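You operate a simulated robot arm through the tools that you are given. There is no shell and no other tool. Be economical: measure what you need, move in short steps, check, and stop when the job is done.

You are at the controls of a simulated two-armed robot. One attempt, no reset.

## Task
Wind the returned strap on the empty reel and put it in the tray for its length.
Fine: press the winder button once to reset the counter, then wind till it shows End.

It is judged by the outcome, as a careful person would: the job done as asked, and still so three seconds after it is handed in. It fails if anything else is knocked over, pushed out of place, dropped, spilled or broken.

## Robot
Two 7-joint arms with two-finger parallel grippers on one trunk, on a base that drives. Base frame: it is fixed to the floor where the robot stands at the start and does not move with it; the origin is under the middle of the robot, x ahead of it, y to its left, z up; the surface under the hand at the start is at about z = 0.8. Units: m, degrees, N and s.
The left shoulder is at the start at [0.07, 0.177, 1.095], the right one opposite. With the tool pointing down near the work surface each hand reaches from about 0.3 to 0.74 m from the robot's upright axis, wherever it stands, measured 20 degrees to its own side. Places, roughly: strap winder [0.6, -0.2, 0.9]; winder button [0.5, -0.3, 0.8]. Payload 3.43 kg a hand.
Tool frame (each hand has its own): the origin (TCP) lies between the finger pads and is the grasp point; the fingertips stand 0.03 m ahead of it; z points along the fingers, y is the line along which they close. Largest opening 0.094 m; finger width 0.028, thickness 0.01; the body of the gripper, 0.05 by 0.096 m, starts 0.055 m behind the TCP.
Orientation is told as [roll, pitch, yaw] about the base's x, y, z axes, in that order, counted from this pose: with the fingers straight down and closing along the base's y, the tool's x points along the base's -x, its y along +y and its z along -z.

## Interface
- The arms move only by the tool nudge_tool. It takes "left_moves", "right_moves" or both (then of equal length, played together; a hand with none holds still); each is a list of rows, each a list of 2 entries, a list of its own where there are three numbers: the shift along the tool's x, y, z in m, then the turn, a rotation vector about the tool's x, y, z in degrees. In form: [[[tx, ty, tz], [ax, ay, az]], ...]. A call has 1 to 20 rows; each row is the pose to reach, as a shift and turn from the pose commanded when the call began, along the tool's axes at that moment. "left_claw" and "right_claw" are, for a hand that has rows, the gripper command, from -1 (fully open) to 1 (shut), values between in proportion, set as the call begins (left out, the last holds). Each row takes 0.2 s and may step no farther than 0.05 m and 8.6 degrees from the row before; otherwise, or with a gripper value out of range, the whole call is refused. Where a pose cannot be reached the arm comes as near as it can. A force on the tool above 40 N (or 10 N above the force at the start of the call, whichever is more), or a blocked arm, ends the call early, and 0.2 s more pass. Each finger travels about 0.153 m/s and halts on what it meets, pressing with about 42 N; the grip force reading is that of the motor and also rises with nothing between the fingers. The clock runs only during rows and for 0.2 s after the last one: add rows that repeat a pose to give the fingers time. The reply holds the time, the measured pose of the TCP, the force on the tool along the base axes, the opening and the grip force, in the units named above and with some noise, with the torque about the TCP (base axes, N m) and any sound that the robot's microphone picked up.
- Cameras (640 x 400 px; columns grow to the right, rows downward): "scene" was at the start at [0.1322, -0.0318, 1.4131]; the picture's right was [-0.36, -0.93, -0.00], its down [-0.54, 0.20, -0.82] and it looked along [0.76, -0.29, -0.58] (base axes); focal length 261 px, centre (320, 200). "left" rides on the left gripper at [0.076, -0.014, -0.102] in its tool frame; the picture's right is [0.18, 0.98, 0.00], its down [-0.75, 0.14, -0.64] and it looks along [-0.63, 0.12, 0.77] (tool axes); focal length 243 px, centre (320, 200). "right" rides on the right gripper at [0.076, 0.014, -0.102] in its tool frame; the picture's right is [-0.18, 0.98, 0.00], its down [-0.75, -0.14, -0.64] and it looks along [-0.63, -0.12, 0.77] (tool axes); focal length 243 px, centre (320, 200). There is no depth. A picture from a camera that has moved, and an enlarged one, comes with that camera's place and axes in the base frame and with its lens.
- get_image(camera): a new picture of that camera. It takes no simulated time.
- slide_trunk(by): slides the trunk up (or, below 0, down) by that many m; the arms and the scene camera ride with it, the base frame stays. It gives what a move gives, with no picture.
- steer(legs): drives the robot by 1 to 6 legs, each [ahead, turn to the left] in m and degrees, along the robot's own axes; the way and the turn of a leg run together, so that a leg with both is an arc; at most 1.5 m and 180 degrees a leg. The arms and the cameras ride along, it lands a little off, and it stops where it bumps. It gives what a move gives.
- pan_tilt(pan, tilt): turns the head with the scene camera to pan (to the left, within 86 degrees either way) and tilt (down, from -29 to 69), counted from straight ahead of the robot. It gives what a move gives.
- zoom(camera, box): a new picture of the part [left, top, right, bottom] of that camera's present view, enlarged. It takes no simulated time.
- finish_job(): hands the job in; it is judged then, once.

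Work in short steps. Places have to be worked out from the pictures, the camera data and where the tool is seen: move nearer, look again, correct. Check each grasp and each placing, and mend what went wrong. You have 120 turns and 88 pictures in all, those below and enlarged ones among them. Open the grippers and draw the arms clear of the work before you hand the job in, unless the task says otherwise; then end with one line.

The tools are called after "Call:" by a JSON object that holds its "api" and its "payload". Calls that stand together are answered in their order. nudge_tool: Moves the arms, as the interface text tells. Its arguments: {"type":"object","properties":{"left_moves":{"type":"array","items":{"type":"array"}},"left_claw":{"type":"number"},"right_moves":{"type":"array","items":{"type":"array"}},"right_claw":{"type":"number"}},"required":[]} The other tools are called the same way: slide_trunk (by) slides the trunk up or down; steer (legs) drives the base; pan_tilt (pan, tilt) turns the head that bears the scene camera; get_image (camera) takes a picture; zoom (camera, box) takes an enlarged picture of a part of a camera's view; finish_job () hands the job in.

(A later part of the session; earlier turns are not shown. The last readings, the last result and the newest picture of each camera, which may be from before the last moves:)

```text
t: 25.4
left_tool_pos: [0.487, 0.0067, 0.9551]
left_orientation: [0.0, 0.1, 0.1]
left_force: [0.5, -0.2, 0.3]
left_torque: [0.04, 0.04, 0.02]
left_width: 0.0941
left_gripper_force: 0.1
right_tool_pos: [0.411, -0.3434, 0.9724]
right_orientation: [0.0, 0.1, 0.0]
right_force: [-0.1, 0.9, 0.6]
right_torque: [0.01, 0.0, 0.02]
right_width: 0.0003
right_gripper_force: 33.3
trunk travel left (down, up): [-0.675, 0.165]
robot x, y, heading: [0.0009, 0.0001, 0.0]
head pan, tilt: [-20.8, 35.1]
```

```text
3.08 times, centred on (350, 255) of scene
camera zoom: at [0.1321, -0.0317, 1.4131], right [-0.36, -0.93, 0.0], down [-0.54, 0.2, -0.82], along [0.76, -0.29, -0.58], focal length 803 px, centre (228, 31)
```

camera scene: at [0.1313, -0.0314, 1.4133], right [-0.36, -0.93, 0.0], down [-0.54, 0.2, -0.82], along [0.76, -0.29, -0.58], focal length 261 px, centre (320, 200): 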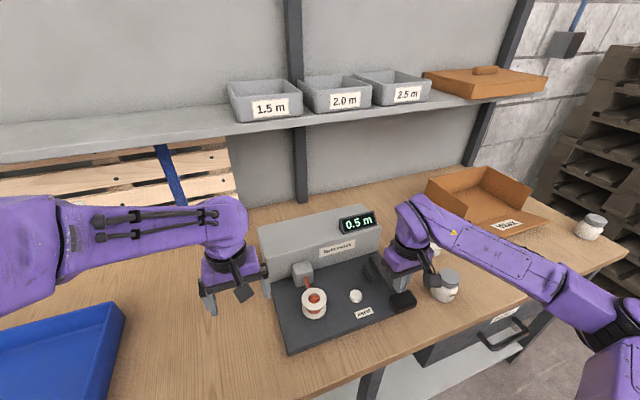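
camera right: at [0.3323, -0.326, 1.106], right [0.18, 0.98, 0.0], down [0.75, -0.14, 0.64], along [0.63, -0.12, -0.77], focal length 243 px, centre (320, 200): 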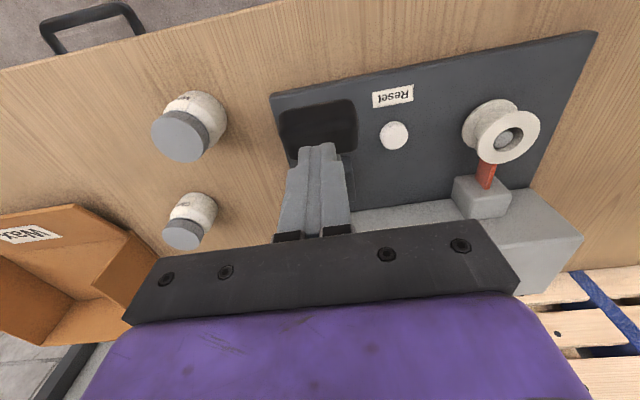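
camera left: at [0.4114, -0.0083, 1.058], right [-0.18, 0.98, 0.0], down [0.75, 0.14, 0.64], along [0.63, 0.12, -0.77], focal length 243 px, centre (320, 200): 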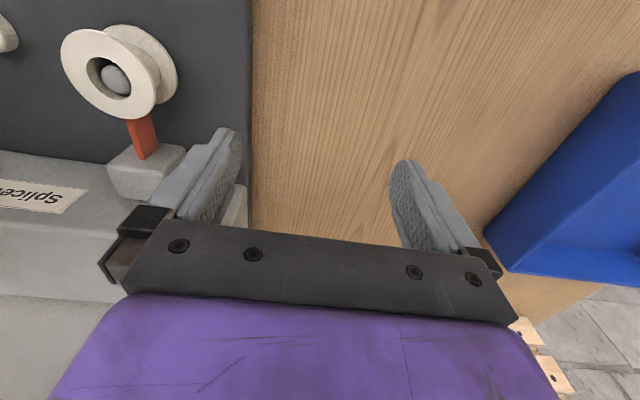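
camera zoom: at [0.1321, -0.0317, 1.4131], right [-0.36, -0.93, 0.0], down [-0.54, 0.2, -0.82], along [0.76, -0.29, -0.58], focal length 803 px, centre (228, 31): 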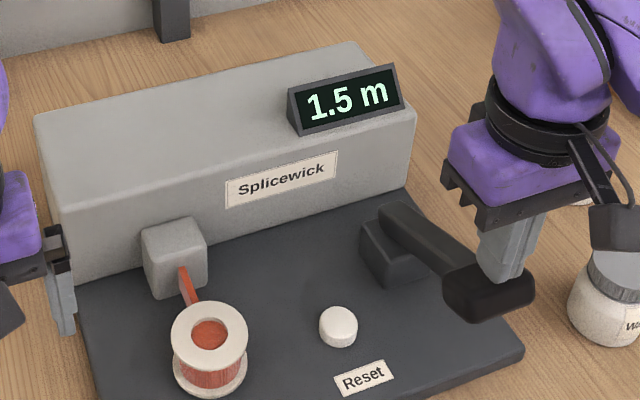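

1.5 m, no End yet, and the strap still runs from the guide. Fourth stroke.

Call:
{"api": "nudge_tool", "payload": {"right_moves": [[[-0.003, 0, 0.015], [0, 0, 0]], [[-0.008, 0, 0.03], [0, 0, 0]], [[-0.013, 0, 0.045], [0, 0, 0]], [[-0.015, 0, 0.061], [0, 0, 0]], [[-0.015, 0, 0.061], [0, 0, 0]], [[-0.01, 0, 0.04], [0, 0, 0]], [[-0.005, 0, 0.02], [0, 0, 0]], [[0, 0, 0], [0, 0, 0]], [[0, 0, 0], [0, 0, 0]]]}}

Call:
{"api": "zoom", "payload": {"camera": "scene", "box": [260, 190, 440, 320]}}

```text
t: 27.4
left_tool_pos: [0.4868, 0.0071, 0.9565]
left_orientation: [0.0, 0.0, 0.0]
left_force: [0.1, -0.3, -0.5]
left_torque: [0.02, -0.01, -0.03]
left_width: 0.0938
left_gripper_force: 0.0
right_tool_pos: [0.4104, -0.3432, 0.971]
right_orientation: [0.1, 0.1, 0.0]
right_force: [-0.5, 0.3, 0.8]
right_torque: [0.0, 0.03, -0.03]
right_width: 0.0
right_gripper_force: 33.1
trunk travel left (down, up): [-0.675, 0.165]
robot x, y, heading: [-0.0034, -0.0013, 0.3]
head pan, tilt: [-20.8, 35.1]
```

```text
3.08 times, centred on (350, 255) of scene
camera zoom: at [0.1321, -0.0317, 1.4131], right [-0.36, -0.93, 0.0], down [-0.54, 0.2, -0.82], along [0.76, -0.29, -0.58], focal length 803 px, centre (228, 31)
```

zoom: 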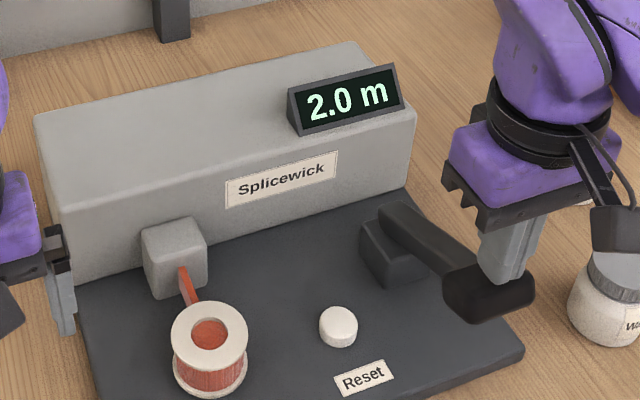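

2.0 m, still no End. Fifth stroke.

Call:
{"api": "nudge_tool", "payload": {"right_moves": [[[-0.003, 0, 0.015], [0, 0, 0]], [[-0.008, 0, 0.03], [0, 0, 0]], [[-0.013, 0, 0.045], [0, 0, 0]], [[-0.015, 0, 0.061], [0, 0, 0]], [[-0.015, 0, 0.061], [0, 0, 0]], [[-0.01, 0, 0.04], [0, 0, 0]], [[-0.005, 0, 0.02], [0, 0, 0]], [[0, 0, 0], [0, 0, 0]], [[0, 0, 0], [0, 0, 0]]]}}

Call:
{"api": "zoom", "payload": {"camera": "scene", "box": [260, 190, 440, 320]}}

```text
t: 29.4
left_tool_pos: [0.4881, 0.005, 0.956]
left_orientation: [0.0, 0.0, -0.1]
left_force: [-0.9, 0.5, 0.2]
left_torque: [0.01, 0.04, -0.04]
left_width: 0.0939
left_gripper_force: 0.1
right_tool_pos: [0.4109, -0.3423, 0.9702]
right_orientation: [-0.1, -0.1, 0.0]
right_force: [-0.4, 0.4, 0.3]
right_torque: [0.02, 0.03, 0.01]
right_width: 0.0
right_gripper_force: 33.0
trunk travel left (down, up): [-0.675, 0.165]
robot x, y, heading: [-0.0037, -0.0013, 0.1]
head pan, tilt: [-20.8, 35.1]
```

```text
3.08 times, centred on (350, 255) of scene
camera zoom: at [0.1322, -0.0317, 1.4131], right [-0.36, -0.93, 0.0], down [-0.54, 0.2, -0.82], along [0.76, -0.29, -0.58], focal length 803 px, centre (228, 31)
```

zoom: 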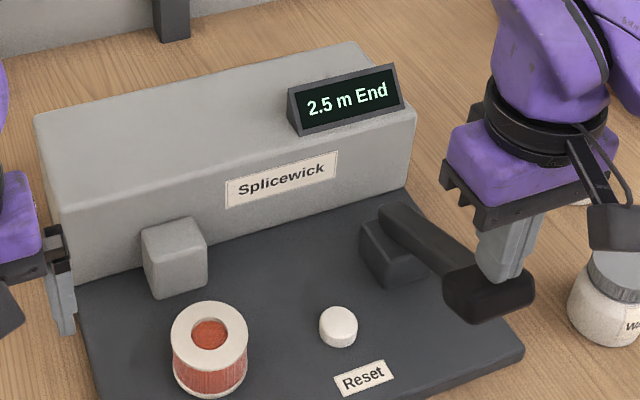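

The display reads "2.5 m End" and the strap has left the guide, so the reel belongs in the 2.5 m tray on the right. I move the left hand away, and bring the right hand, open and high, over the reel.

Call:
{"api": "nudge_tool", "payload": {"right_moves": [[[0, 0, -0.04], [0, 0, 0]], [[0, 0, -0.08], [0, 0, 0]], [[-0.02, 0.045, -0.08], [0, 0, 0]], [[-0.04, 0.09, -0.08], [0, 0, 0]], [[-0.06, 0.135, -0.08], [0, 0, 0]], [[-0.075, 0.175, -0.08], [0, 0, 0]], [[-0.075, 0.192, -0.06], [0, 0, 0]], [[-0.075, 0.192, -0.02], [0, 0, 0]], [[-0.075, 0.192, 0.02], [0, 0, 0]], [[-0.075, 0.192, 0.02], [0, 0, 0]]], "right_claw": -1, "left_moves": [[[0, 0.04, -0.03], [0, 0, 0]], [[0, 0.08, -0.05], [0, 0, 0]], [[0.04, 0.1, -0.05], [0, 0, 0]], [[0.08, 0.12, -0.05], [0, 0, 0]], [[0.1, 0.15, -0.05], [0, 0, 0]], [[0.1, 0.18, -0.05], [0, 0, 0]], [[0.1, 0.2, -0.05], [0, 0, 0]], [[0.1, 0.2, -0.05], [0, 0, 0]], [[0.1, 0.2, -0.05], [0, 0, 0]], [[0.1, 0.2, -0.05], [0, 0, 0]]]}}

Call:
{"api": "get_image", "payload": {"camera": "right"}}

Call:
{"api": "get_image", "payload": {"camera": "scene"}}

```text
t: 31.6
left_tool_pos: [0.3859, 0.2081, 1.0018]
left_orientation: [0.0, 0.0, 0.0]
left_force: [-0.3, -0.3, -0.5]
left_torque: [0.0, 0.02, -0.01]
left_width: 0.0939
left_gripper_force: 0.1
right_tool_pos: [0.4849, -0.1498, 0.9541]
right_orientation: [0.0, 0.0, 0.0]
right_force: [-0.3, 0.7, 0.2]
right_torque: [0.03, 0.01, 0.0]
right_width: 0.094
right_gripper_force: 0.0
trunk travel left (down, up): [-0.675, 0.165]
robot x, y, heading: [-0.002, 0.0023, -0.2]
head pan, tilt: [-20.8, 35.1]
```

```text
50 pictures are left
camera right: at [0.4089, -0.1364, 1.057], right [0.18, 0.98, 0.0], down [0.75, -0.14, 0.64], along [0.63, -0.12, -0.77], focal length 243 px, centre (320, 200)
```

right: 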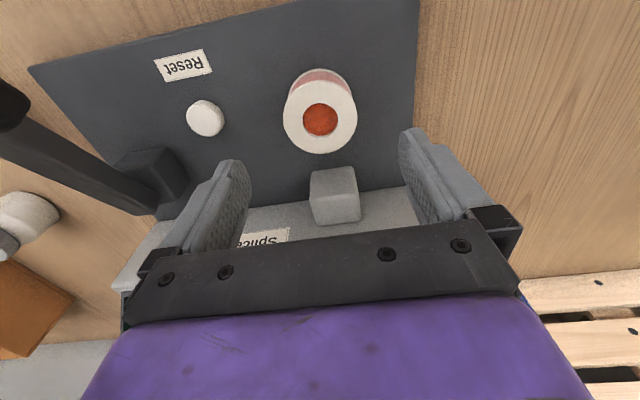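

```text
49 pictures are left
camera scene: at [0.1319, -0.0311, 1.4132], right [-0.36, -0.93, 0.0], down [-0.54, 0.2, -0.82], along [0.76, -0.29, -0.58], focal length 261 px, centre (320, 200)
```

scene: 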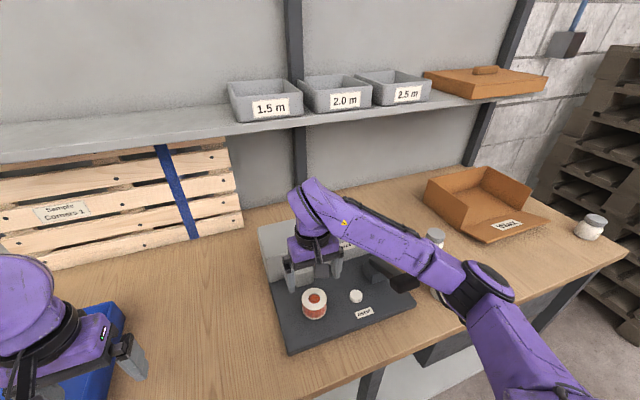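

The reel is centred beneath the right hand. I go down to the same grasp height as before (0.873) and close.

Call:
{"api": "nudge_tool", "payload": {"right_moves": [[[0.002, -0.001, 0.03], [0, 0, 0]], [[0.002, -0.001, 0.06], [0, 0, 0]], [[0.002, -0.001, 0.082], [0, 0, 0]], [[0.002, -0.001, 0.082], [0, 0, 0]]]}}

Call:
{"api": "nudge_tool", "payload": {"right_moves": [[[0, 0, 0], [0, 0, 0]], [[0, 0, 0], [0, 0, 0]], [[0, 0, 0], [0, 0, 0]]], "right_claw": 0.9}}

Call:
{"api": "nudge_tool", "payload": {"right_moves": [[[0, 0, -0.02], [0, 0, 0]], [[0, 0, -0.05], [0, 0, 0]], [[0, 0, -0.09], [0, 0, 0]], [[0, 0, -0.13], [0, 0, 0]], [[0, 0, -0.13], [0, 0, 0]]]}}

Call:
{"api": "get_image", "payload": {"camera": "right"}}

```text
t: 32.6
left_tool_pos: [0.3864, 0.2079, 1.0019]
left_orientation: [0.0, 0.0, 0.0]
left_force: [0.4, -0.4, 0.0]
left_torque: [0.0, -0.01, -0.02]
left_width: 0.0938
left_gripper_force: 0.0
right_tool_pos: [0.483, -0.1532, 0.8707]
right_orientation: [0.0, 0.0, 0.0]
right_force: [0.2, 0.3, 0.1]
right_torque: [0.03, 0.01, 0.01]
right_width: 0.0937
right_gripper_force: 0.0
trunk travel left (down, up): [-0.675, 0.165]
robot x, y, heading: [-0.0046, 0.0003, 0.0]
head pan, tilt: [-20.8, 35.1]
```

```text
t: 33.4
left_tool_pos: [0.3864, 0.2083, 1.0017]
left_orientation: [0.0, 0.0, 0.0]
left_force: [-0.3, -0.1, -0.1]
left_torque: [0.0, -0.01, 0.02]
left_width: 0.0942
left_gripper_force: 0.0
right_tool_pos: [0.4841, -0.1528, 0.8711]
right_orientation: [0.0, -0.1, 0.0]
right_force: [0.0, 0.2, 1.5]
right_torque: [0.02, 0.01, -0.02]
right_width: 0.0585
right_gripper_force: 42.5
trunk travel left (down, up): [-0.675, 0.165]
robot x, y, heading: [-0.0013, 0.0036, 0.2]
head pan, tilt: [-20.8, 35.1]
```

```text
t: 34.6
left_tool_pos: [0.3874, 0.2083, 1.0025]
left_orientation: [0.0, 0.0, 0.0]
left_force: [1.3, 0.3, 0.2]
left_torque: [-0.02, 0.01, 0.0]
left_width: 0.0942
left_gripper_force: 0.0
right_tool_pos: [0.4842, -0.1544, 1.0033]
right_orientation: [0.1, 0.1, -0.1]
right_force: [0.4, -1.2, -0.9]
right_torque: [0.01, -0.02, -0.03]
right_width: 0.0581
right_gripper_force: 42.2
trunk travel left (down, up): [-0.675, 0.165]
robot x, y, heading: [0.0029, -0.0015, 0.0]
head pan, tilt: [-20.8, 35.1]
```

```text
48 pictures are left
camera right: at [0.4072, -0.1397, 1.1049], right [0.18, 0.98, 0.0], down [0.75, -0.14, 0.64], along [0.63, -0.12, -0.77], focal length 243 px, centre (320, 200)
```

right: 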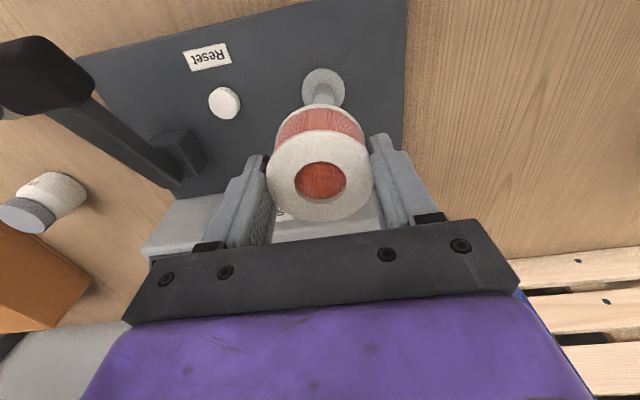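

The reel is held. I slide the trunk up for the shelf, which also gives a second viewpoint for triangulating the tray.

Call:
{"api": "slide_trunk", "payload": {"by": 0.16}}

Call:
{"api": "pan_tilt", "payload": {"pan": -35, "tilt": 20}}

Call:
{"api": "get_image", "payload": {"camera": "scene"}}

```text
t: 36.4
left_tool_pos: [0.3872, 0.2086, 1.1613]
left_orientation: [-0.1, 0.0, 0.0]
left_force: [-0.1, -0.3, -0.3]
left_torque: [0.04, -0.01, 0.01]
left_width: 0.094
left_gripper_force: 0.0
right_tool_pos: [0.4837, -0.1543, 1.1615]
right_orientation: [0.0, 0.0, 0.1]
right_force: [0.3, 0.5, -0.9]
right_torque: [0.02, 0.01, 0.02]
right_width: 0.0584
right_gripper_force: 41.9
trunk travel left (down, up): [-0.835, 0.005]
robot x, y, heading: [0.0013, 0.0014, 0.4]
head pan, tilt: [-20.8, 35.1]
```

```text
t: 37.2
left_tool_pos: [0.3868, 0.2096, 1.1628]
left_orientation: [0.0, 0.0, 0.1]
left_force: [0.1, -0.3, -0.5]
left_torque: [0.01, -0.04, -0.02]
left_width: 0.0938
left_gripper_force: 0.0
right_tool_pos: [0.4836, -0.1538, 1.1618]
right_orientation: [0.0, 0.0, 0.1]
right_force: [0.2, 0.4, -0.4]
right_torque: [0.01, 0.02, 0.01]
right_width: 0.058
right_gripper_force: 42.6
trunk travel left (down, up): [-0.835, 0.005]
robot x, y, heading: [0.0024, -0.0006, -0.0]
head pan, tilt: [-35.0, 20.0]
```

```text
47 pictures are left
camera scene: at [0.1265, -0.0536, 1.5971], right [-0.57, -0.82, 0.0], down [-0.28, 0.2, -0.94], along [0.77, -0.54, -0.34], focal length 261 px, centre (320, 200)
```

scene: 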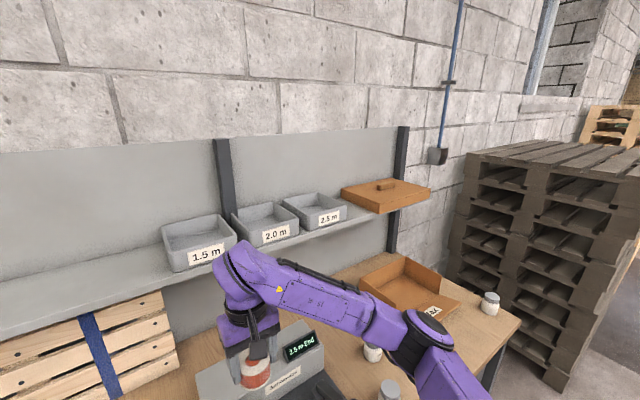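

Two-view triangulation puts the 2.5 m tray's label at about (0.80, -0.56, 1.22), too far from here. I zoom on the tray and look down to see how much room the base has before the table.

Call:
{"api": "zoom", "payload": {"camera": "scene", "box": [150, 170, 440, 290]}}

Call:
{"api": "pan_tilt", "payload": {"pan": 0, "tilt": 69}}

Call:
{"api": "get_image", "payload": {"camera": "scene"}}

```text
2.21 times, centred on (295, 230) of scene
camera zoom: at [0.1265, -0.0536, 1.5971], right [-0.57, -0.82, 0.0], down [-0.28, 0.2, -0.94], along [0.77, -0.54, -0.34], focal length 576 px, centre (375, 134)
```

zoom: 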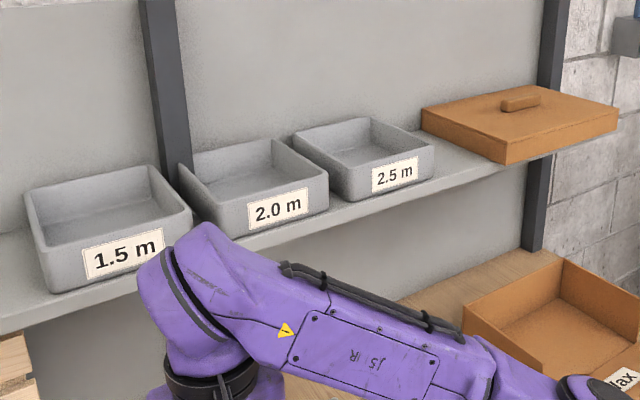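

```text
t: 38.4
left_tool_pos: [0.3864, 0.2077, 1.1608]
left_orientation: [0.0, 0.0, 0.0]
left_force: [0.1, 0.2, 0.3]
left_torque: [0.0, 0.01, 0.01]
left_width: 0.094
left_gripper_force: 0.1
right_tool_pos: [0.4835, -0.1535, 1.1621]
right_orientation: [0.0, 0.0, 0.0]
right_force: [-0.3, 0.7, -1.3]
right_torque: [0.03, 0.0, -0.02]
right_width: 0.0582
right_gripper_force: 42.4
trunk travel left (down, up): [-0.835, 0.005]
robot x, y, heading: [0.0025, 0.0039, 0.0]
head pan, tilt: [0.0, 68.8]
```

```text
45 pictures are left
camera scene: at [0.1062, -0.0003, 1.5297], right [0.0, -1.0, 0.0], down [-0.93, 0.0, -0.36], along [0.36, 0.0, -0.93], focal length 261 px, centre (320, 200)
```

scene: 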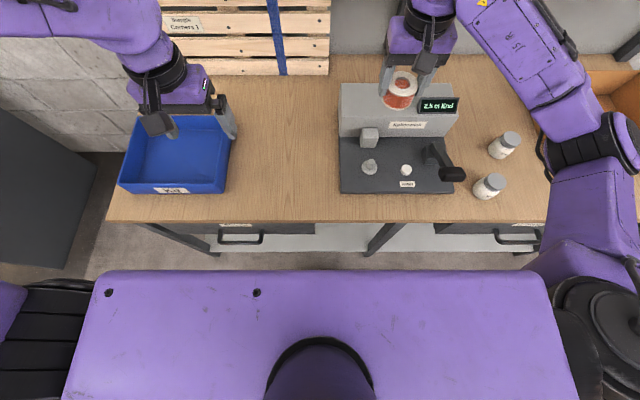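

The table edge is at x≈0.326, the tray's floor is about 1.205 high, and it spans x 0.80–0.98 and y -0.46 to -0.645. I need to shift the robot about 0.27 m to the right, so I back off, turn right, and look before driving on.

Call:
{"api": "steer", "payload": {"legs": [[-0.25, 0], [0, -90]]}}

Call:
{"api": "pan_tilt", "payload": {"pan": 0, "tilt": 40}}

Call:
{"api": "get_image", "payload": {"camera": "scene"}}

```text
t: 44.1
left_tool_pos: [-0.0486, -0.3901, 1.1616]
left_orientation: [0.0, 0.0, -90.7]
left_force: [0.6, -0.4, -0.5]
left_torque: [0.0, -0.01, -0.01]
left_width: 0.094
left_gripper_force: 0.0
right_tool_pos: [-0.4119, -0.4804, 1.1613]
right_orientation: [0.0, 0.0, -90.9]
right_force: [0.1, 0.7, -0.9]
right_torque: [0.0, 0.0, 0.0]
right_width: 0.0583
right_gripper_force: 41.9
trunk travel left (down, up): [-0.835, 0.005]
robot x, y, heading: [-0.2484, -0.0033, -90.5]
head pan, tilt: [0.0, 68.8]
```

```text
t: 45.0
left_tool_pos: [-0.0492, -0.3899, 1.1626]
left_orientation: [0.0, 0.0, -90.8]
left_force: [0.1, 0.6, 0.0]
left_torque: [-0.02, 0.01, 0.0]
left_width: 0.094
left_gripper_force: 0.0
right_tool_pos: [-0.4116, -0.4805, 1.1611]
right_orientation: [0.0, 0.0, -90.8]
right_force: [-0.3, -0.3, -0.9]
right_torque: [-0.01, 0.0, -0.01]
right_width: 0.0582
right_gripper_force: 42.2
trunk travel left (down, up): [-0.835, 0.005]
robot x, y, heading: [-0.2506, -0.0006, -90.8]
head pan, tilt: [0.0, 40.0]
```

```text
44 pictures are left
camera scene: at [-0.2533, -0.1353, 1.5657], right [-1.0, 0.01, 0.0], down [0.01, 0.64, -0.77], along [-0.01, -0.77, -0.64], focal length 261 px, centre (320, 200)
```

scene: 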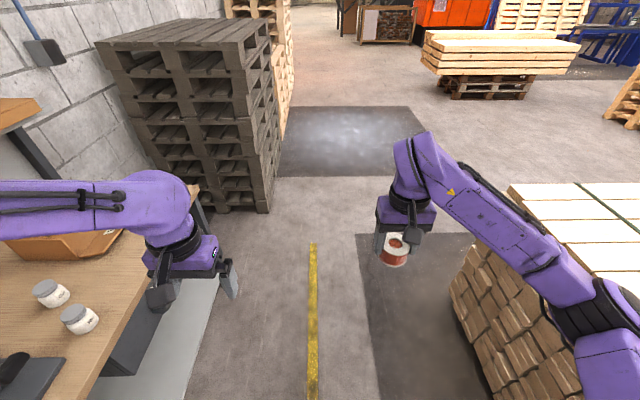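

The path ahead is clear; the plank stack on the right is well away. I drive 0.27 m, turn back, then go ahead 0.25.

Call:
{"api": "steer", "payload": {"legs": [[0.27, 0], [0, 90.8]]}}

Call:
{"api": "steer", "payload": {"legs": [[0.27, 0]]}}

Call:
{"api": "pan_tilt", "payload": {"pan": -15, "tilt": 30}}

Call:
{"api": "get_image", "payload": {"camera": "scene"}}

```text
t: 50.8
left_tool_pos: [0.1297, -0.0495, 1.1617]
left_orientation: [0.0, -0.1, 1.0]
left_force: [0.5, -0.2, 0.0]
left_torque: [0.0, 0.02, 0.0]
left_width: 0.0943
left_gripper_force: 0.0
right_tool_pos: [0.232, -0.4084, 1.1619]
right_orientation: [0.0, 0.1, 0.9]
right_force: [-0.1, 0.3, -0.8]
right_torque: [-0.01, -0.02, 0.0]
right_width: 0.058
right_gripper_force: 41.8
trunk travel left (down, up): [-0.835, 0.005]
robot x, y, heading: [-0.2536, -0.2624, 0.9]
head pan, tilt: [0.0, 40.0]
```

```text
t: 52.6
left_tool_pos: [0.3927, -0.0454, 1.1621]
left_orientation: [0.0, -0.1, 0.8]
left_force: [-0.8, -0.1, -0.6]
left_torque: [0.02, -0.01, -0.01]
left_width: 0.094
left_gripper_force: 0.2
right_tool_pos: [0.4938, -0.4059, 1.1614]
right_orientation: [0.0, -0.1, 0.8]
right_force: [-0.5, -0.7, -1.5]
right_torque: [0.02, -0.01, 0.01]
right_width: 0.058
right_gripper_force: 42.0
trunk travel left (down, up): [-0.835, 0.005]
robot x, y, heading: [0.009, -0.2612, 0.8]
head pan, tilt: [0.0, 40.0]
```

```text
t: 53.4
left_tool_pos: [0.3935, -0.0456, 1.1612]
left_orientation: [0.0, 0.1, 0.8]
left_force: [0.6, 0.2, 0.4]
left_torque: [0.0, 0.0, 0.01]
left_width: 0.094
left_gripper_force: 0.0
right_tool_pos: [0.496, -0.4066, 1.1619]
right_orientation: [0.0, -0.1, 0.8]
right_force: [0.7, 0.3, -0.2]
right_torque: [-0.01, 0.04, 0.04]
right_width: 0.0584
right_gripper_force: 42.4
trunk travel left (down, up): [-0.835, 0.005]
robot x, y, heading: [0.0062, -0.2601, 0.4]
head pan, tilt: [-15.0, 30.0]
```

```text
43 pictures are left
camera scene: at [0.1484, -0.2803, 1.581], right [-0.24, -0.97, 0.0], down [-0.49, 0.12, -0.87], along [0.84, -0.21, -0.5], focal length 261 px, centre (320, 200)
```

scene: 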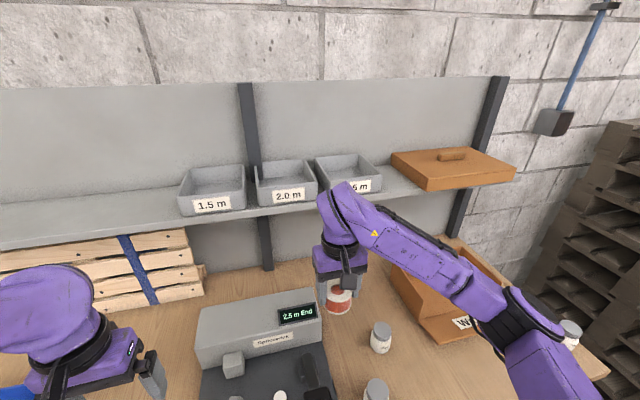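

The robot is now at y=-0.26, and the tray is ahead to the right. I raise the reel to z 1.36, then zoom on the tray to refine its position.

Call:
{"api": "nudge_tool", "payload": {"right_moves": [[[0, 0, -0.05], [0, 0, 0]], [[0, -0.03, -0.1], [0, 0, 0]], [[0, -0.07, -0.15], [0, 0, 0]], [[0, -0.11, -0.2], [0, 0, 0]], [[0, -0.11, -0.2], [0, 0, 0]]]}}

Call:
{"api": "zoom", "payload": {"camera": "scene", "box": [170, 100, 450, 275]}}

```text
refused: row 2 steps farther than a row can; nothing moved
```

```text
2.29 times, centred on (310, 188) of scene
camera zoom: at [0.1484, -0.2803, 1.581], right [-0.24, -0.97, 0.0], down [-0.49, 0.12, -0.87], along [0.84, -0.21, -0.5], focal length 596 px, centre (343, 229)
```

zoom: 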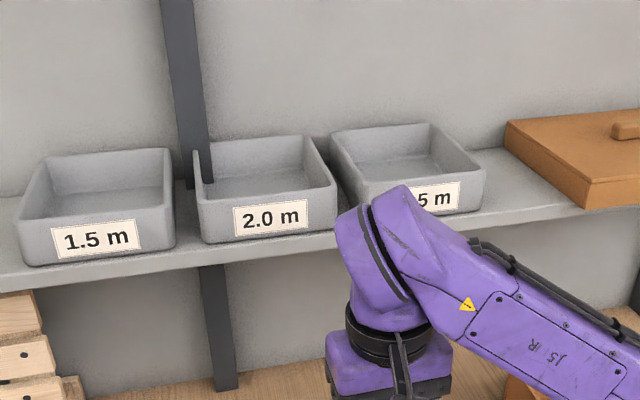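

The tray is confirmed at x 0.80–0.98, y -0.46 to -0.635, rim z about 1.257. I retry the raise with smaller steps.

Call:
{"api": "nudge_tool", "payload": {"right_moves": [[[0, 0, -0.045], [0, 0, 0]], [[0, -0.02, -0.085], [0, 0, 0]], [[0, -0.05, -0.125], [0, 0, 0]], [[0, -0.08, -0.16], [0, 0, 0]], [[0, -0.11, -0.2], [0, 0, 0]], [[0, -0.11, -0.2], [0, 0, 0]]]}}

Call:
{"api": "get_image", "payload": {"camera": "scene"}}

```text
t: 54.8
left_tool_pos: [0.3939, -0.0451, 1.1626]
left_orientation: [0.0, 0.1, 0.8]
left_force: [0.0, -0.1, -1.0]
left_torque: [-0.03, -0.01, 0.03]
left_width: 0.0938
left_gripper_force: 0.1
right_tool_pos: [0.4945, -0.5153, 1.3626]
right_orientation: [0.1, 0.1, 0.8]
right_force: [0.5, -0.3, -0.6]
right_torque: [-0.02, 0.05, 0.01]
right_width: 0.0581
right_gripper_force: 42.2
trunk travel left (down, up): [-0.835, 0.005]
robot x, y, heading: [0.0128, -0.2589, 0.6]
head pan, tilt: [-15.0, 30.0]
```

```text
41 pictures are left
camera scene: at [0.148, -0.2805, 1.5811], right [-0.25, -0.97, 0.0], down [-0.49, 0.12, -0.87], along [0.84, -0.21, -0.5], focal length 261 px, centre (320, 200)
```

scene: 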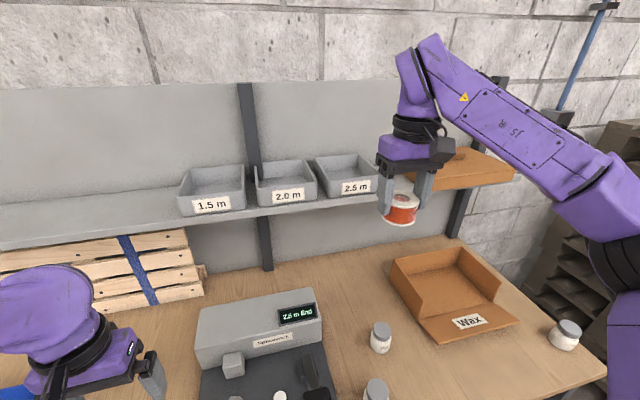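

The way is clear. I advance straight ahead with the tool down to find the reach limit.

Call:
{"api": "nudge_tool", "payload": {"right_moves": [[[-0.04, 0, 0], [0, 0, 0]], [[-0.08, 0, 0], [0, 0, 0]], [[-0.12, 0, 0], [0, 0, 0]], [[-0.16, 0, 0], [0, 0, 0]], [[-0.2, 0, 0], [0, 0, 0]], [[-0.24, 0, 0], [0, 0, 0]], [[-0.24, 0, 0], [0, 0, 0]]]}}

```text
t: 56.4
left_tool_pos: [0.3961, -0.0419, 1.1598]
left_orientation: [-0.1, 0.0, 0.8]
left_force: [-0.2, 0.1, -0.8]
left_torque: [-0.03, 0.03, 0.02]
left_width: 0.0942
left_gripper_force: 0.0
right_tool_pos: [0.656, -0.4844, 1.323]
right_orientation: [-0.1, -0.1, 0.8]
right_force: [-0.1, -0.1, -2.0]
right_torque: [-0.01, 0.04, 0.0]
right_width: 0.0578
right_gripper_force: 41.6
right hand out of reach, approached as far as the arm can: row 4, 5, 6, 7
trunk travel left (down, up): [-0.835, 0.005]
robot x, y, heading: [0.0075, -0.26, 0.8]
head pan, tilt: [-15.0, 30.0]
```

Tool-down reach ends near x 0.66. I draw back a bit and pitch the fingers forward by 48 degrees to gain reach.

Call:
{"api": "nudge_tool", "payload": {"right_moves": [[[0.04, 0, -0.0], [0, -8, 0]], [[0.08, 0, 0], [0, -16, 0]], [[0.1, 0, 0], [0, -24, 0]], [[0.1, 0, 0], [0, -32, 0]], [[0.1, 0, 0], [0, -40, 0]], [[0.1, 0, 0], [0, -48, 0]], [[0.1, 0, 0], [0, -48, 0]]]}}

Call:
{"api": "get_image", "payload": {"camera": "scene"}}

```text
t: 58.0
left_tool_pos: [0.3928, -0.0469, 1.162]
left_orientation: [0.1, 0.0, 0.8]
left_force: [-0.2, -0.8, 0.1]
left_torque: [0.02, 0.0, 0.02]
left_width: 0.0944
left_gripper_force: 0.1
right_tool_pos: [0.5547, -0.4896, 1.3239]
right_orientation: [-0.5, -47.8, 0.9]
right_force: [0.8, -0.3, -1.6]
right_torque: [-0.01, 0.03, 0.01]
right_width: 0.0581
right_gripper_force: 42.1
trunk travel left (down, up): [-0.835, 0.005]
robot x, y, heading: [0.0133, -0.2585, 0.9]
head pan, tilt: [-15.0, 30.0]
```

```text
40 pictures are left
camera scene: at [0.1473, -0.2825, 1.5811], right [-0.25, -0.97, 0.0], down [-0.48, 0.12, -0.87], along [0.84, -0.21, -0.5], focal length 261 px, centre (320, 200)
```

scene: 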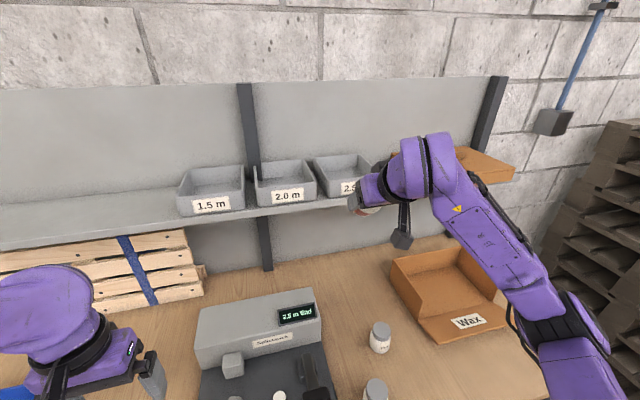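

Pitch works. I also drive the base 4 cm nearer (the table edge stays clear), then test the pitched reach at a safe height.

Call:
{"api": "steer", "payload": {"legs": [[0.04, 0]]}}

Call:
{"api": "nudge_tool", "payload": {"right_moves": [[[-0.045, -0.008, -0.012], [0, 0, 0]], [[-0.06, -0.016, 0.01], [0, 0, 0]], [[-0.088, -0.024, 0.04], [0, 0, 0]], [[-0.115, -0.032, 0.07], [0, 0, 0]], [[-0.142, -0.04, 0.1], [0, 0, 0]], [[-0.169, -0.04, 0.13], [0, 0, 0]], [[-0.169, -0.04, 0.13], [0, 0, 0]]]}}

Call:
{"api": "get_image", "payload": {"camera": "scene"}}

```text
t: 58.9
left_tool_pos: [0.4248, -0.0452, 1.1652]
left_orientation: [-0.1, -0.5, 0.7]
left_force: [-1.8, -0.6, 0.8]
left_torque: [0.0, -0.08, 0.01]
left_width: 0.094
left_gripper_force: 0.0
right_tool_pos: [0.584, -0.4861, 1.3295]
right_orientation: [-0.6, -48.2, 1.0]
right_force: [-2.1, 0.9, 0.1]
right_torque: [0.0, -0.02, -0.01]
right_width: 0.0578
right_gripper_force: 41.7
trunk travel left (down, up): [-0.835, 0.005]
robot x, y, heading: [0.0519, -0.258, 0.7]
head pan, tilt: [-15.0, 30.0]
```

```text
t: 60.5
left_tool_pos: [0.4324, -0.0459, 1.162]
left_orientation: [0.0, 0.1, 0.9]
left_force: [-0.1, 0.0, 0.1]
left_torque: [0.02, 0.0, 0.02]
left_width: 0.0939
left_gripper_force: 0.0
right_tool_pos: [0.8075, -0.5235, 1.3636]
right_orientation: [-0.6, -47.8, 1.3]
right_force: [0.1, -0.4, -1.8]
right_torque: [-0.01, 0.04, -0.03]
right_width: 0.0581
right_gripper_force: 42.2
trunk travel left (down, up): [-0.835, 0.005]
robot x, y, heading: [0.0495, -0.2584, 0.7]
head pan, tilt: [-15.0, 30.0]
```

```text
39 pictures are left
camera scene: at [0.1868, -0.2801, 1.5811], right [-0.25, -0.97, 0.0], down [-0.48, 0.12, -0.87], along [0.84, -0.21, -0.5], focal length 261 px, centre (320, 200)
```

scene: 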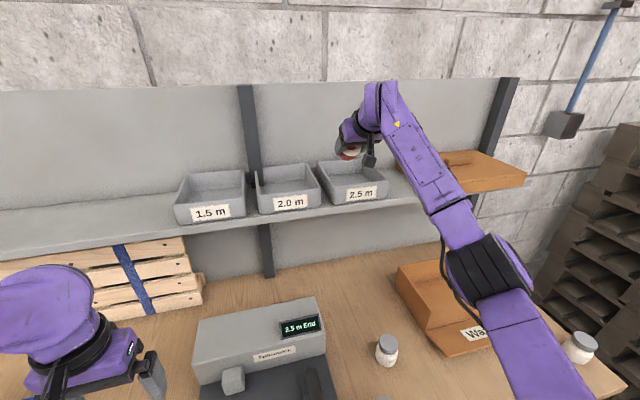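

Reach is fine. I move on over the tray centre (TCP x 0.87, y -0.547) and look from the hand camera.

Call:
{"api": "nudge_tool", "payload": {"right_moves": [[[-0.02, -0.012, 0.023], [0, 0, 0]], [[-0.04, -0.024, 0.046], [0, 0, 0]], [[-0.04, -0.024, 0.046], [0, 0, 0]]]}}

Call:
{"api": "get_image", "payload": {"camera": "right"}}

Call:
{"api": "zoom", "payload": {"camera": "scene", "box": [240, 60, 480, 220]}}

```text
t: 61.3
left_tool_pos: [0.4326, -0.0463, 1.1621]
left_orientation: [-0.1, -0.1, 0.8]
left_force: [-0.3, -0.5, 0.4]
left_torque: [0.03, -0.02, -0.01]
left_width: 0.0938
left_gripper_force: 0.2
right_tool_pos: [0.842, -0.5391, 1.3591]
right_orientation: [-0.4, -47.9, 1.0]
right_force: [-0.5, -0.3, -1.6]
right_torque: [0.01, 0.02, 0.01]
right_width: 0.0583
right_gripper_force: 42.3
right hand out of reach, approached as far as the arm can: row 2, 3
trunk travel left (down, up): [-0.835, 0.005]
robot x, y, heading: [0.0508, -0.2571, 0.9]
head pan, tilt: [-15.0, 30.0]
```

```text
38 pictures are left
camera right: at [0.7141, -0.5255, 1.3724], right [0.11, 0.98, 0.13], down [0.03, -0.14, 0.99], along [0.99, -0.11, -0.05], focal length 243 px, centre (320, 200)
```

right: 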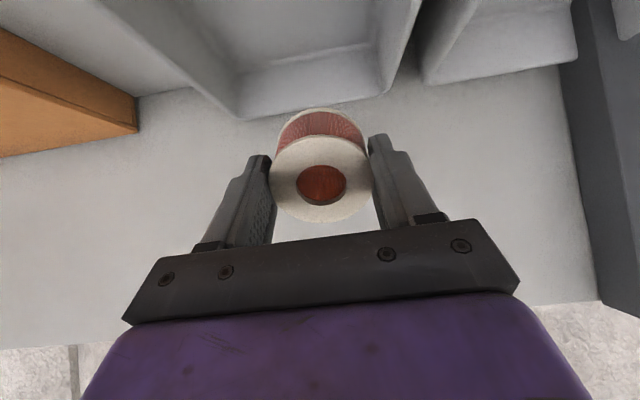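

```text
2.50 times, centred on (360, 140) of scene
camera zoom: at [0.186, -0.2819, 1.5812], right [-0.25, -0.97, 0.0], down [-0.48, 0.12, -0.87], along [0.84, -0.21, -0.5], focal length 652 px, centre (220, 350)
```

zoom: 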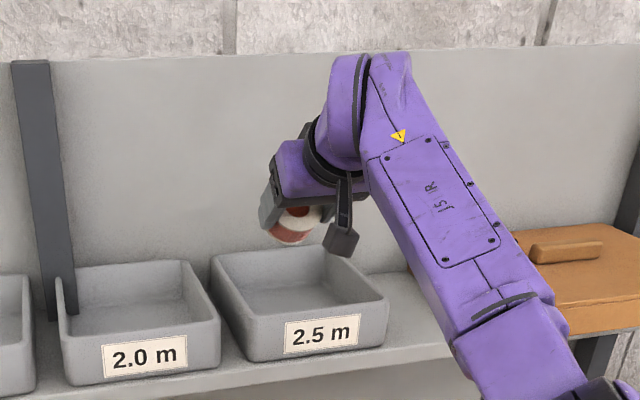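

The reel is laterally centred over the tray and inside its front edge. I lower 6 cm with a slight advance and look again.

Call:
{"api": "nudge_tool", "payload": {"right_moves": [[[0.012, -0.002, 0.017], [0, 0, 0]], [[0.023, -0.004, 0.034], [0, 0, 0]], [[0.0346, -0.006, 0.0512], [0, 0, 0]], [[0.0346, -0.006, 0.0512], [0, 0, 0]]]}}

Call:
{"api": "zoom", "payload": {"camera": "scene", "box": [270, 80, 450, 220]}}

Call:
{"api": "get_image", "payload": {"camera": "right"}}

```text
t: 62.3
left_tool_pos: [0.4329, -0.0462, 1.1629]
left_orientation: [0.1, 0.0, 0.8]
left_force: [0.4, 1.4, 0.2]
left_torque: [-0.02, 0.03, -0.01]
left_width: 0.0938
left_gripper_force: 0.0
right_tool_pos: [0.8565, -0.5433, 1.2987]
right_orientation: [-0.5, -47.8, 1.1]
right_force: [0.2, -0.5, -1.0]
right_torque: [0.0, 0.0, -0.01]
right_width: 0.0579
right_gripper_force: 42.4
trunk travel left (down, up): [-0.835, 0.005]
robot x, y, heading: [0.0498, -0.2582, 0.8]
head pan, tilt: [-15.0, 30.0]
```

```text
2.86 times, centred on (360, 150) of scene
camera zoom: at [0.1869, -0.2797, 1.5812], right [-0.25, -0.97, 0.0], down [-0.48, 0.12, -0.87], along [0.84, -0.21, -0.5], focal length 746 px, centre (206, 343)
```

zoom: 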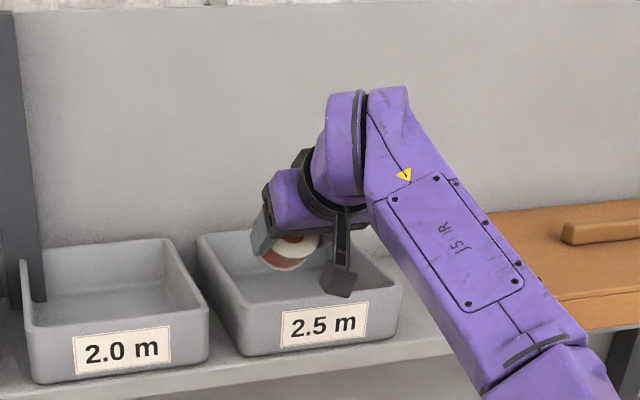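

```text
35 pictures are left
camera right: at [0.729, -0.5305, 1.312], right [0.11, 0.99, 0.13], down [0.03, -0.13, 0.99], along [0.99, -0.11, -0.05], focal length 243 px, centre (320, 200)
```

right: 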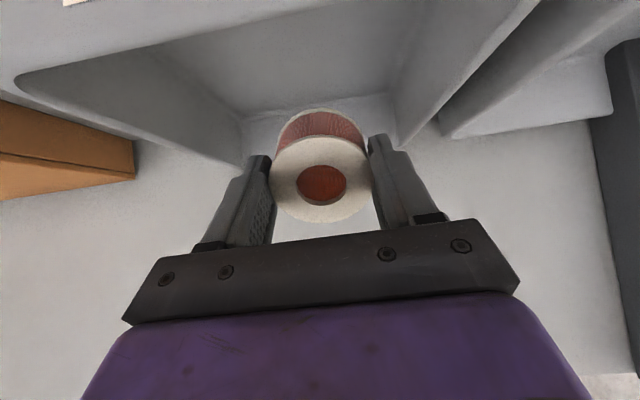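

The reel is heading inside the tray with clearance on both sides. I lower 3 cm more.

Call:
{"api": "nudge_tool", "payload": {"right_moves": [[[0.0095, -0.001, 0.012], [0, 0, 0]], [[0.019, -0.002, 0.0238], [0, 0, 0]], [[0.019, -0.002, 0.0238], [0, 0, 0]]]}}

Call:
{"api": "zoom", "payload": {"camera": "scene", "box": [270, 80, 450, 220]}}

Call:
{"api": "get_image", "payload": {"camera": "right"}}

```text
t: 63.1
left_tool_pos: [0.4323, -0.0446, 1.1623]
left_orientation: [-0.1, -0.1, 0.8]
left_force: [0.4, -0.4, 0.8]
left_torque: [-0.01, -0.03, 0.01]
left_width: 0.0941
left_gripper_force: 0.0
right_tool_pos: [0.8614, -0.5454, 1.2682]
right_orientation: [-0.5, -47.8, 1.2]
right_force: [-0.3, -0.4, -0.7]
right_torque: [-0.02, 0.03, -0.01]
right_width: 0.0581
right_gripper_force: 41.6
trunk travel left (down, up): [-0.835, 0.005]
robot x, y, heading: [0.0491, -0.2579, 0.7]
head pan, tilt: [-15.0, 30.0]
```

```text
2.86 times, centred on (360, 150) of scene
camera zoom: at [0.1865, -0.2797, 1.5812], right [-0.25, -0.97, 0.0], down [-0.48, 0.12, -0.87], along [0.84, -0.21, -0.5], focal length 746 px, centre (206, 343)
```

zoom: 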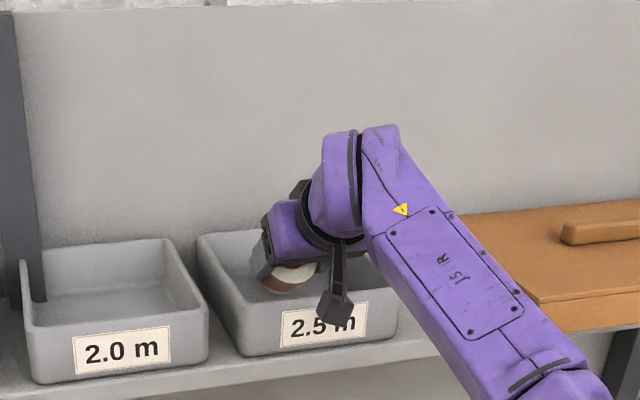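

```text
33 pictures are left
camera right: at [0.7336, -0.5325, 1.2813], right [0.11, 0.99, 0.13], down [0.03, -0.13, 0.99], along [0.99, -0.11, -0.05], focal length 243 px, centre (320, 200)
```

right: 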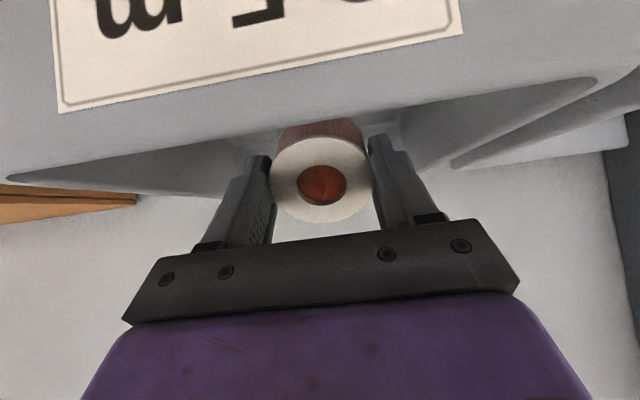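

The rim is at z 1.257 as computed, and the reel's low edge is about 1 cm above the tray floor. I lower slowly until contact.

Call:
{"api": "nudge_tool", "payload": {"right_moves": [[[0.003, 0, 0.0027], [0, 0, 0]], [[0.006, 0, 0.0054], [0, 0, 0]], [[0.006, 0, 0.0054], [0, 0, 0]]]}}

```text
t: 63.9
left_tool_pos: [0.4335, -0.0454, 1.1619]
left_orientation: [0.0, 0.0, 0.8]
left_force: [-1.2, -0.6, -0.3]
left_torque: [0.04, 0.0, 0.02]
left_width: 0.0941
left_gripper_force: 0.0
right_tool_pos: [0.8622, -0.5453, 1.2607]
right_orientation: [-0.5, -47.8, 1.2]
right_force: [1.1, 0.4, -1.3]
right_torque: [0.02, 0.05, 0.04]
right_width: 0.0582
right_gripper_force: 41.8
trunk travel left (down, up): [-0.835, 0.005]
robot x, y, heading: [0.0471, -0.2599, 0.7]
head pan, tilt: [-15.0, 30.0]
```

Call:
{"api": "nudge_tool", "payload": {"right_moves": [[[0.0022, 0, 0.002], [0, 0, 0]], [[0.0037, 0, 0.0034], [0, 0, 0]], [[0.0037, 0, 0.0034], [0, 0, 0]]]}}

Call:
{"api": "zoom", "payload": {"camera": "right", "box": [160, 60, 480, 260]}}

```text
t: 64.7
left_tool_pos: [0.4322, -0.045, 1.1619]
left_orientation: [0.0, -0.1, 0.9]
left_force: [0.2, 1.1, -1.2]
left_torque: [0.03, -0.06, -0.03]
left_width: 0.0939
left_gripper_force: 0.1
right_tool_pos: [0.8603, -0.5443, 1.2554]
right_orientation: [-0.7, -47.9, 1.1]
right_force: [1.4, -1.3, 3.9]
right_torque: [0.01, -0.09, 0.01]
right_width: 0.058
right_gripper_force: 42.1
trunk travel left (down, up): [-0.835, 0.005]
robot x, y, heading: [0.0515, -0.2602, 0.8]
head pan, tilt: [-15.0, 30.0]
```

```text
2.00 times, centred on (320, 160) of right
camera zoom: at [0.7334, -0.5318, 1.269], right [0.11, 0.99, 0.13], down [0.03, -0.13, 0.99], along [0.99, -0.11, -0.05], focal length 485 px, centre (320, 280)
```

zoom: 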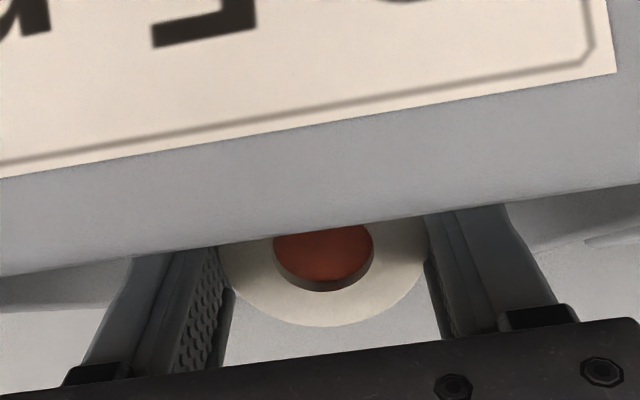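

The low edge is touching the tray floor. Released at this tilt it might tip onto its side, so I lift slightly and reduce the pitch to 30° so it settles upright.

Call:
{"api": "nudge_tool", "payload": {"right_moves": [[[-0.005, 0, -0.002], [0, 6, 0]], [[-0.007, 0, 0.0], [0, 12, 0]], [[-0.0084, 0, 0.0013], [0, 18, 0]], [[-0.0084, 0, 0.0013], [0, 18, 0]]]}}

Call:
{"api": "get_image", "payload": {"camera": "right"}}

```text
t: 65.3
left_tool_pos: [0.43, -0.0453, 1.1626]
left_orientation: [0.0, -0.3, 0.7]
left_force: [0.4, -0.7, 0.0]
left_torque: [-0.02, 0.01, -0.01]
left_width: 0.0939
left_gripper_force: 0.1
right_tool_pos: [0.8395, -0.5355, 1.2541]
right_orientation: [-0.6, -39.0, 1.4]
right_force: [-5.1, 3.3, 16.0]
right_torque: [0.19, 0.06, 0.01]
right_width: 0.0583
right_gripper_force: 42.4
right hand out of reach, approached as far as the arm can: row 1, 2, 3
trunk travel left (down, up): [-0.835, 0.005]
robot x, y, heading: [0.0476, -0.257, 0.7]
head pan, tilt: [-15.0, 30.0]
stopped in row 3 (right hand): the force on the tool passed its limit at 55 N (the readings are from after the stop); the commanded pose is now the measured one
```

```text
31 pictures are left
camera right: at [0.7151, -0.5236, 1.2872], right [0.12, 0.99, 0.11], down [0.18, -0.13, 0.97], along [0.97, -0.1, -0.2], focal length 243 px, centre (320, 200)
```

right: 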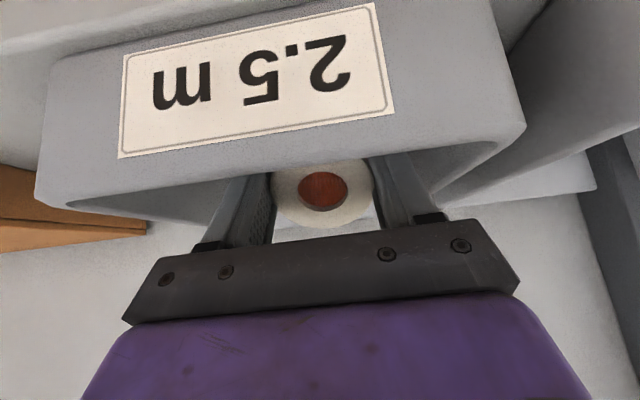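

The reach limit pulled it back and down, pressing on the tray. I lift 1.5 cm at once and check whether the tray moved.

Call:
{"api": "nudge_tool", "payload": {"right_moves": [[[-0.0047, 0, -0.0058], [0, 0, 0]], [[-0.0095, 0, -0.0117], [0, 0, 0]], [[-0.0095, 0, -0.0117], [0, 0, 0]]]}}

Call:
{"api": "zoom", "payload": {"camera": "scene", "box": [270, 80, 450, 220]}}

Call:
{"api": "get_image", "payload": {"camera": "right"}}

```text
t: 66.1
left_tool_pos: [0.4336, -0.0459, 1.1616]
left_orientation: [-0.1, -0.1, 0.7]
left_force: [-0.4, 0.4, -0.7]
left_torque: [0.0, 0.0, 0.01]
left_width: 0.0942
left_gripper_force: 0.1
right_tool_pos: [0.8424, -0.5372, 1.2645]
right_orientation: [-0.9, -38.5, 1.4]
right_force: [-0.4, 0.1, -0.9]
right_torque: [-0.03, 0.03, 0.0]
right_width: 0.0581
right_gripper_force: 41.9
trunk travel left (down, up): [-0.835, 0.005]
robot x, y, heading: [0.0507, -0.2608, 0.8]
head pan, tilt: [-15.0, 30.0]
```

```text
2.86 times, centred on (360, 150) of scene
camera zoom: at [0.1863, -0.2795, 1.5812], right [-0.25, -0.97, 0.0], down [-0.48, 0.12, -0.87], along [0.84, -0.21, -0.5], focal length 746 px, centre (206, 343)
```

zoom: 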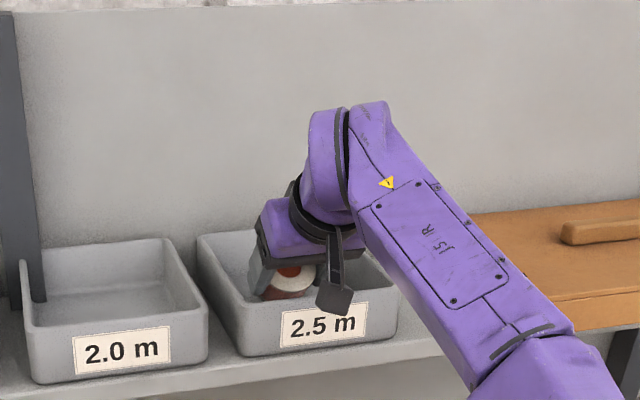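

```text
29 pictures are left
camera right: at [0.7181, -0.5239, 1.2981], right [0.13, 0.99, 0.1], down [0.19, -0.13, 0.97], along [0.97, -0.1, -0.21], focal length 243 px, centre (320, 200)
```

right: 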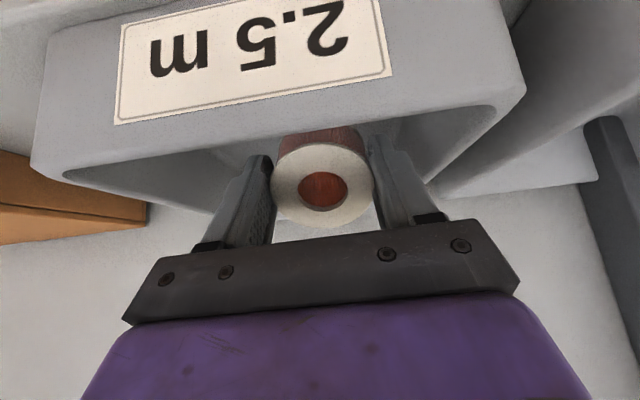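

The tray hasn't moved. At this 38° pitch the reel will settle onto its flat base when freed. I shift 8 mm to centre it between the tray sides and lower to touch.

Call:
{"api": "nudge_tool", "payload": {"right_moves": [[[0, -0.008, 0], [0, 0, 0]], [[0.003, -0.008, 0.004], [0, 0, 0]], [[0.005, -0.008, 0.0063], [0, 0, 0]], [[0.005, -0.008, 0.0063], [0, 0, 0]]]}}

```text
t: 67.1
left_tool_pos: [0.4329, -0.0456, 1.1611]
left_orientation: [0.0, 0.0, 0.7]
left_force: [-0.1, -0.4, -1.0]
left_torque: [-0.02, -0.04, 0.01]
left_width: 0.0939
left_gripper_force: 0.0
right_tool_pos: [0.8423, -0.5451, 1.2564]
right_orientation: [-0.7, -38.5, 1.4]
right_force: [-0.2, 0.1, -1.3]
right_torque: [-0.03, 0.02, -0.05]
right_width: 0.0579
right_gripper_force: 42.2
trunk travel left (down, up): [-0.835, 0.005]
robot x, y, heading: [0.047, -0.2584, 0.9]
head pan, tilt: [-15.0, 30.0]
```

No contact yet. I lower a few mm more.

Call:
{"api": "nudge_tool", "payload": {"right_moves": [[[0.0012, 0, 0.0016], [0, 0, 0]], [[0.0022, 0, 0.0028], [0, 0, 0]], [[0.0022, 0, 0.0028], [0, 0, 0]]]}}

```text
t: 67.9
left_tool_pos: [0.4319, -0.0445, 1.163]
left_orientation: [-0.1, -0.1, 0.6]
left_force: [0.1, 0.1, -0.3]
left_torque: [0.01, -0.01, 0.02]
left_width: 0.094
left_gripper_force: 0.2
right_tool_pos: [0.842, -0.5441, 1.2545]
right_orientation: [-0.6, -38.7, 1.4]
right_force: [2.1, -1.4, 7.5]
right_torque: [-0.04, -0.24, -0.06]
right_width: 0.0579
right_gripper_force: 42.7
trunk travel left (down, up): [-0.835, 0.005]
robot x, y, heading: [0.0483, -0.2596, 0.8]
head pan, tilt: [-15.0, 30.0]
```

Contact (about 8 N). I open the fingers partway to let the reel settle.

Call:
{"api": "nudge_tool", "payload": {"right_moves": [[[0, 0, 0], [0, 0, 0]], [[0, 0, 0], [0, 0, 0]], [[0, 0, 0], [0, 0, 0]]], "right_claw": -0.65}}

Call:
{"api": "get_image", "payload": {"camera": "right"}}

Call:
{"api": "zoom", "payload": {"camera": "scene", "box": [270, 80, 450, 220]}}

```text
t: 68.7
left_tool_pos: [0.4337, -0.0458, 1.1617]
left_orientation: [0.0, 0.1, 0.8]
left_force: [-0.7, 0.4, 0.4]
left_torque: [0.03, 0.0, 0.01]
left_width: 0.0942
left_gripper_force: 0.0
right_tool_pos: [0.8428, -0.5446, 1.2531]
right_orientation: [-0.7, -38.4, 1.4]
right_force: [-1.3, 0.0, 0.5]
right_torque: [-0.01, -0.02, -0.03]
right_width: 0.0776
right_gripper_force: 0.0
trunk travel left (down, up): [-0.835, 0.005]
robot x, y, heading: [0.0496, -0.2585, 1.0]
head pan, tilt: [-15.0, 30.0]
```

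```text
28 pictures are left
camera right: at [0.7187, -0.5312, 1.2865], right [0.13, 0.99, 0.1], down [0.19, -0.13, 0.97], along [0.97, -0.1, -0.21], focal length 243 px, centre (320, 200)
```

right: 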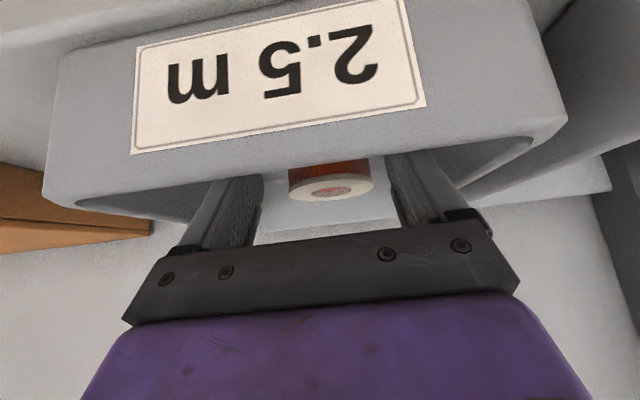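

```text
2.86 times, centred on (360, 150) of scene
camera zoom: at [0.1871, -0.2799, 1.5811], right [-0.25, -0.97, 0.0], down [-0.48, 0.12, -0.87], along [0.84, -0.21, -0.5], focal length 746 px, centre (206, 343)
```

zoom: 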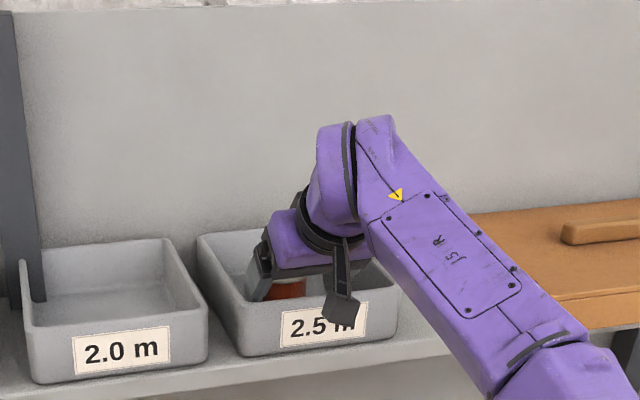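

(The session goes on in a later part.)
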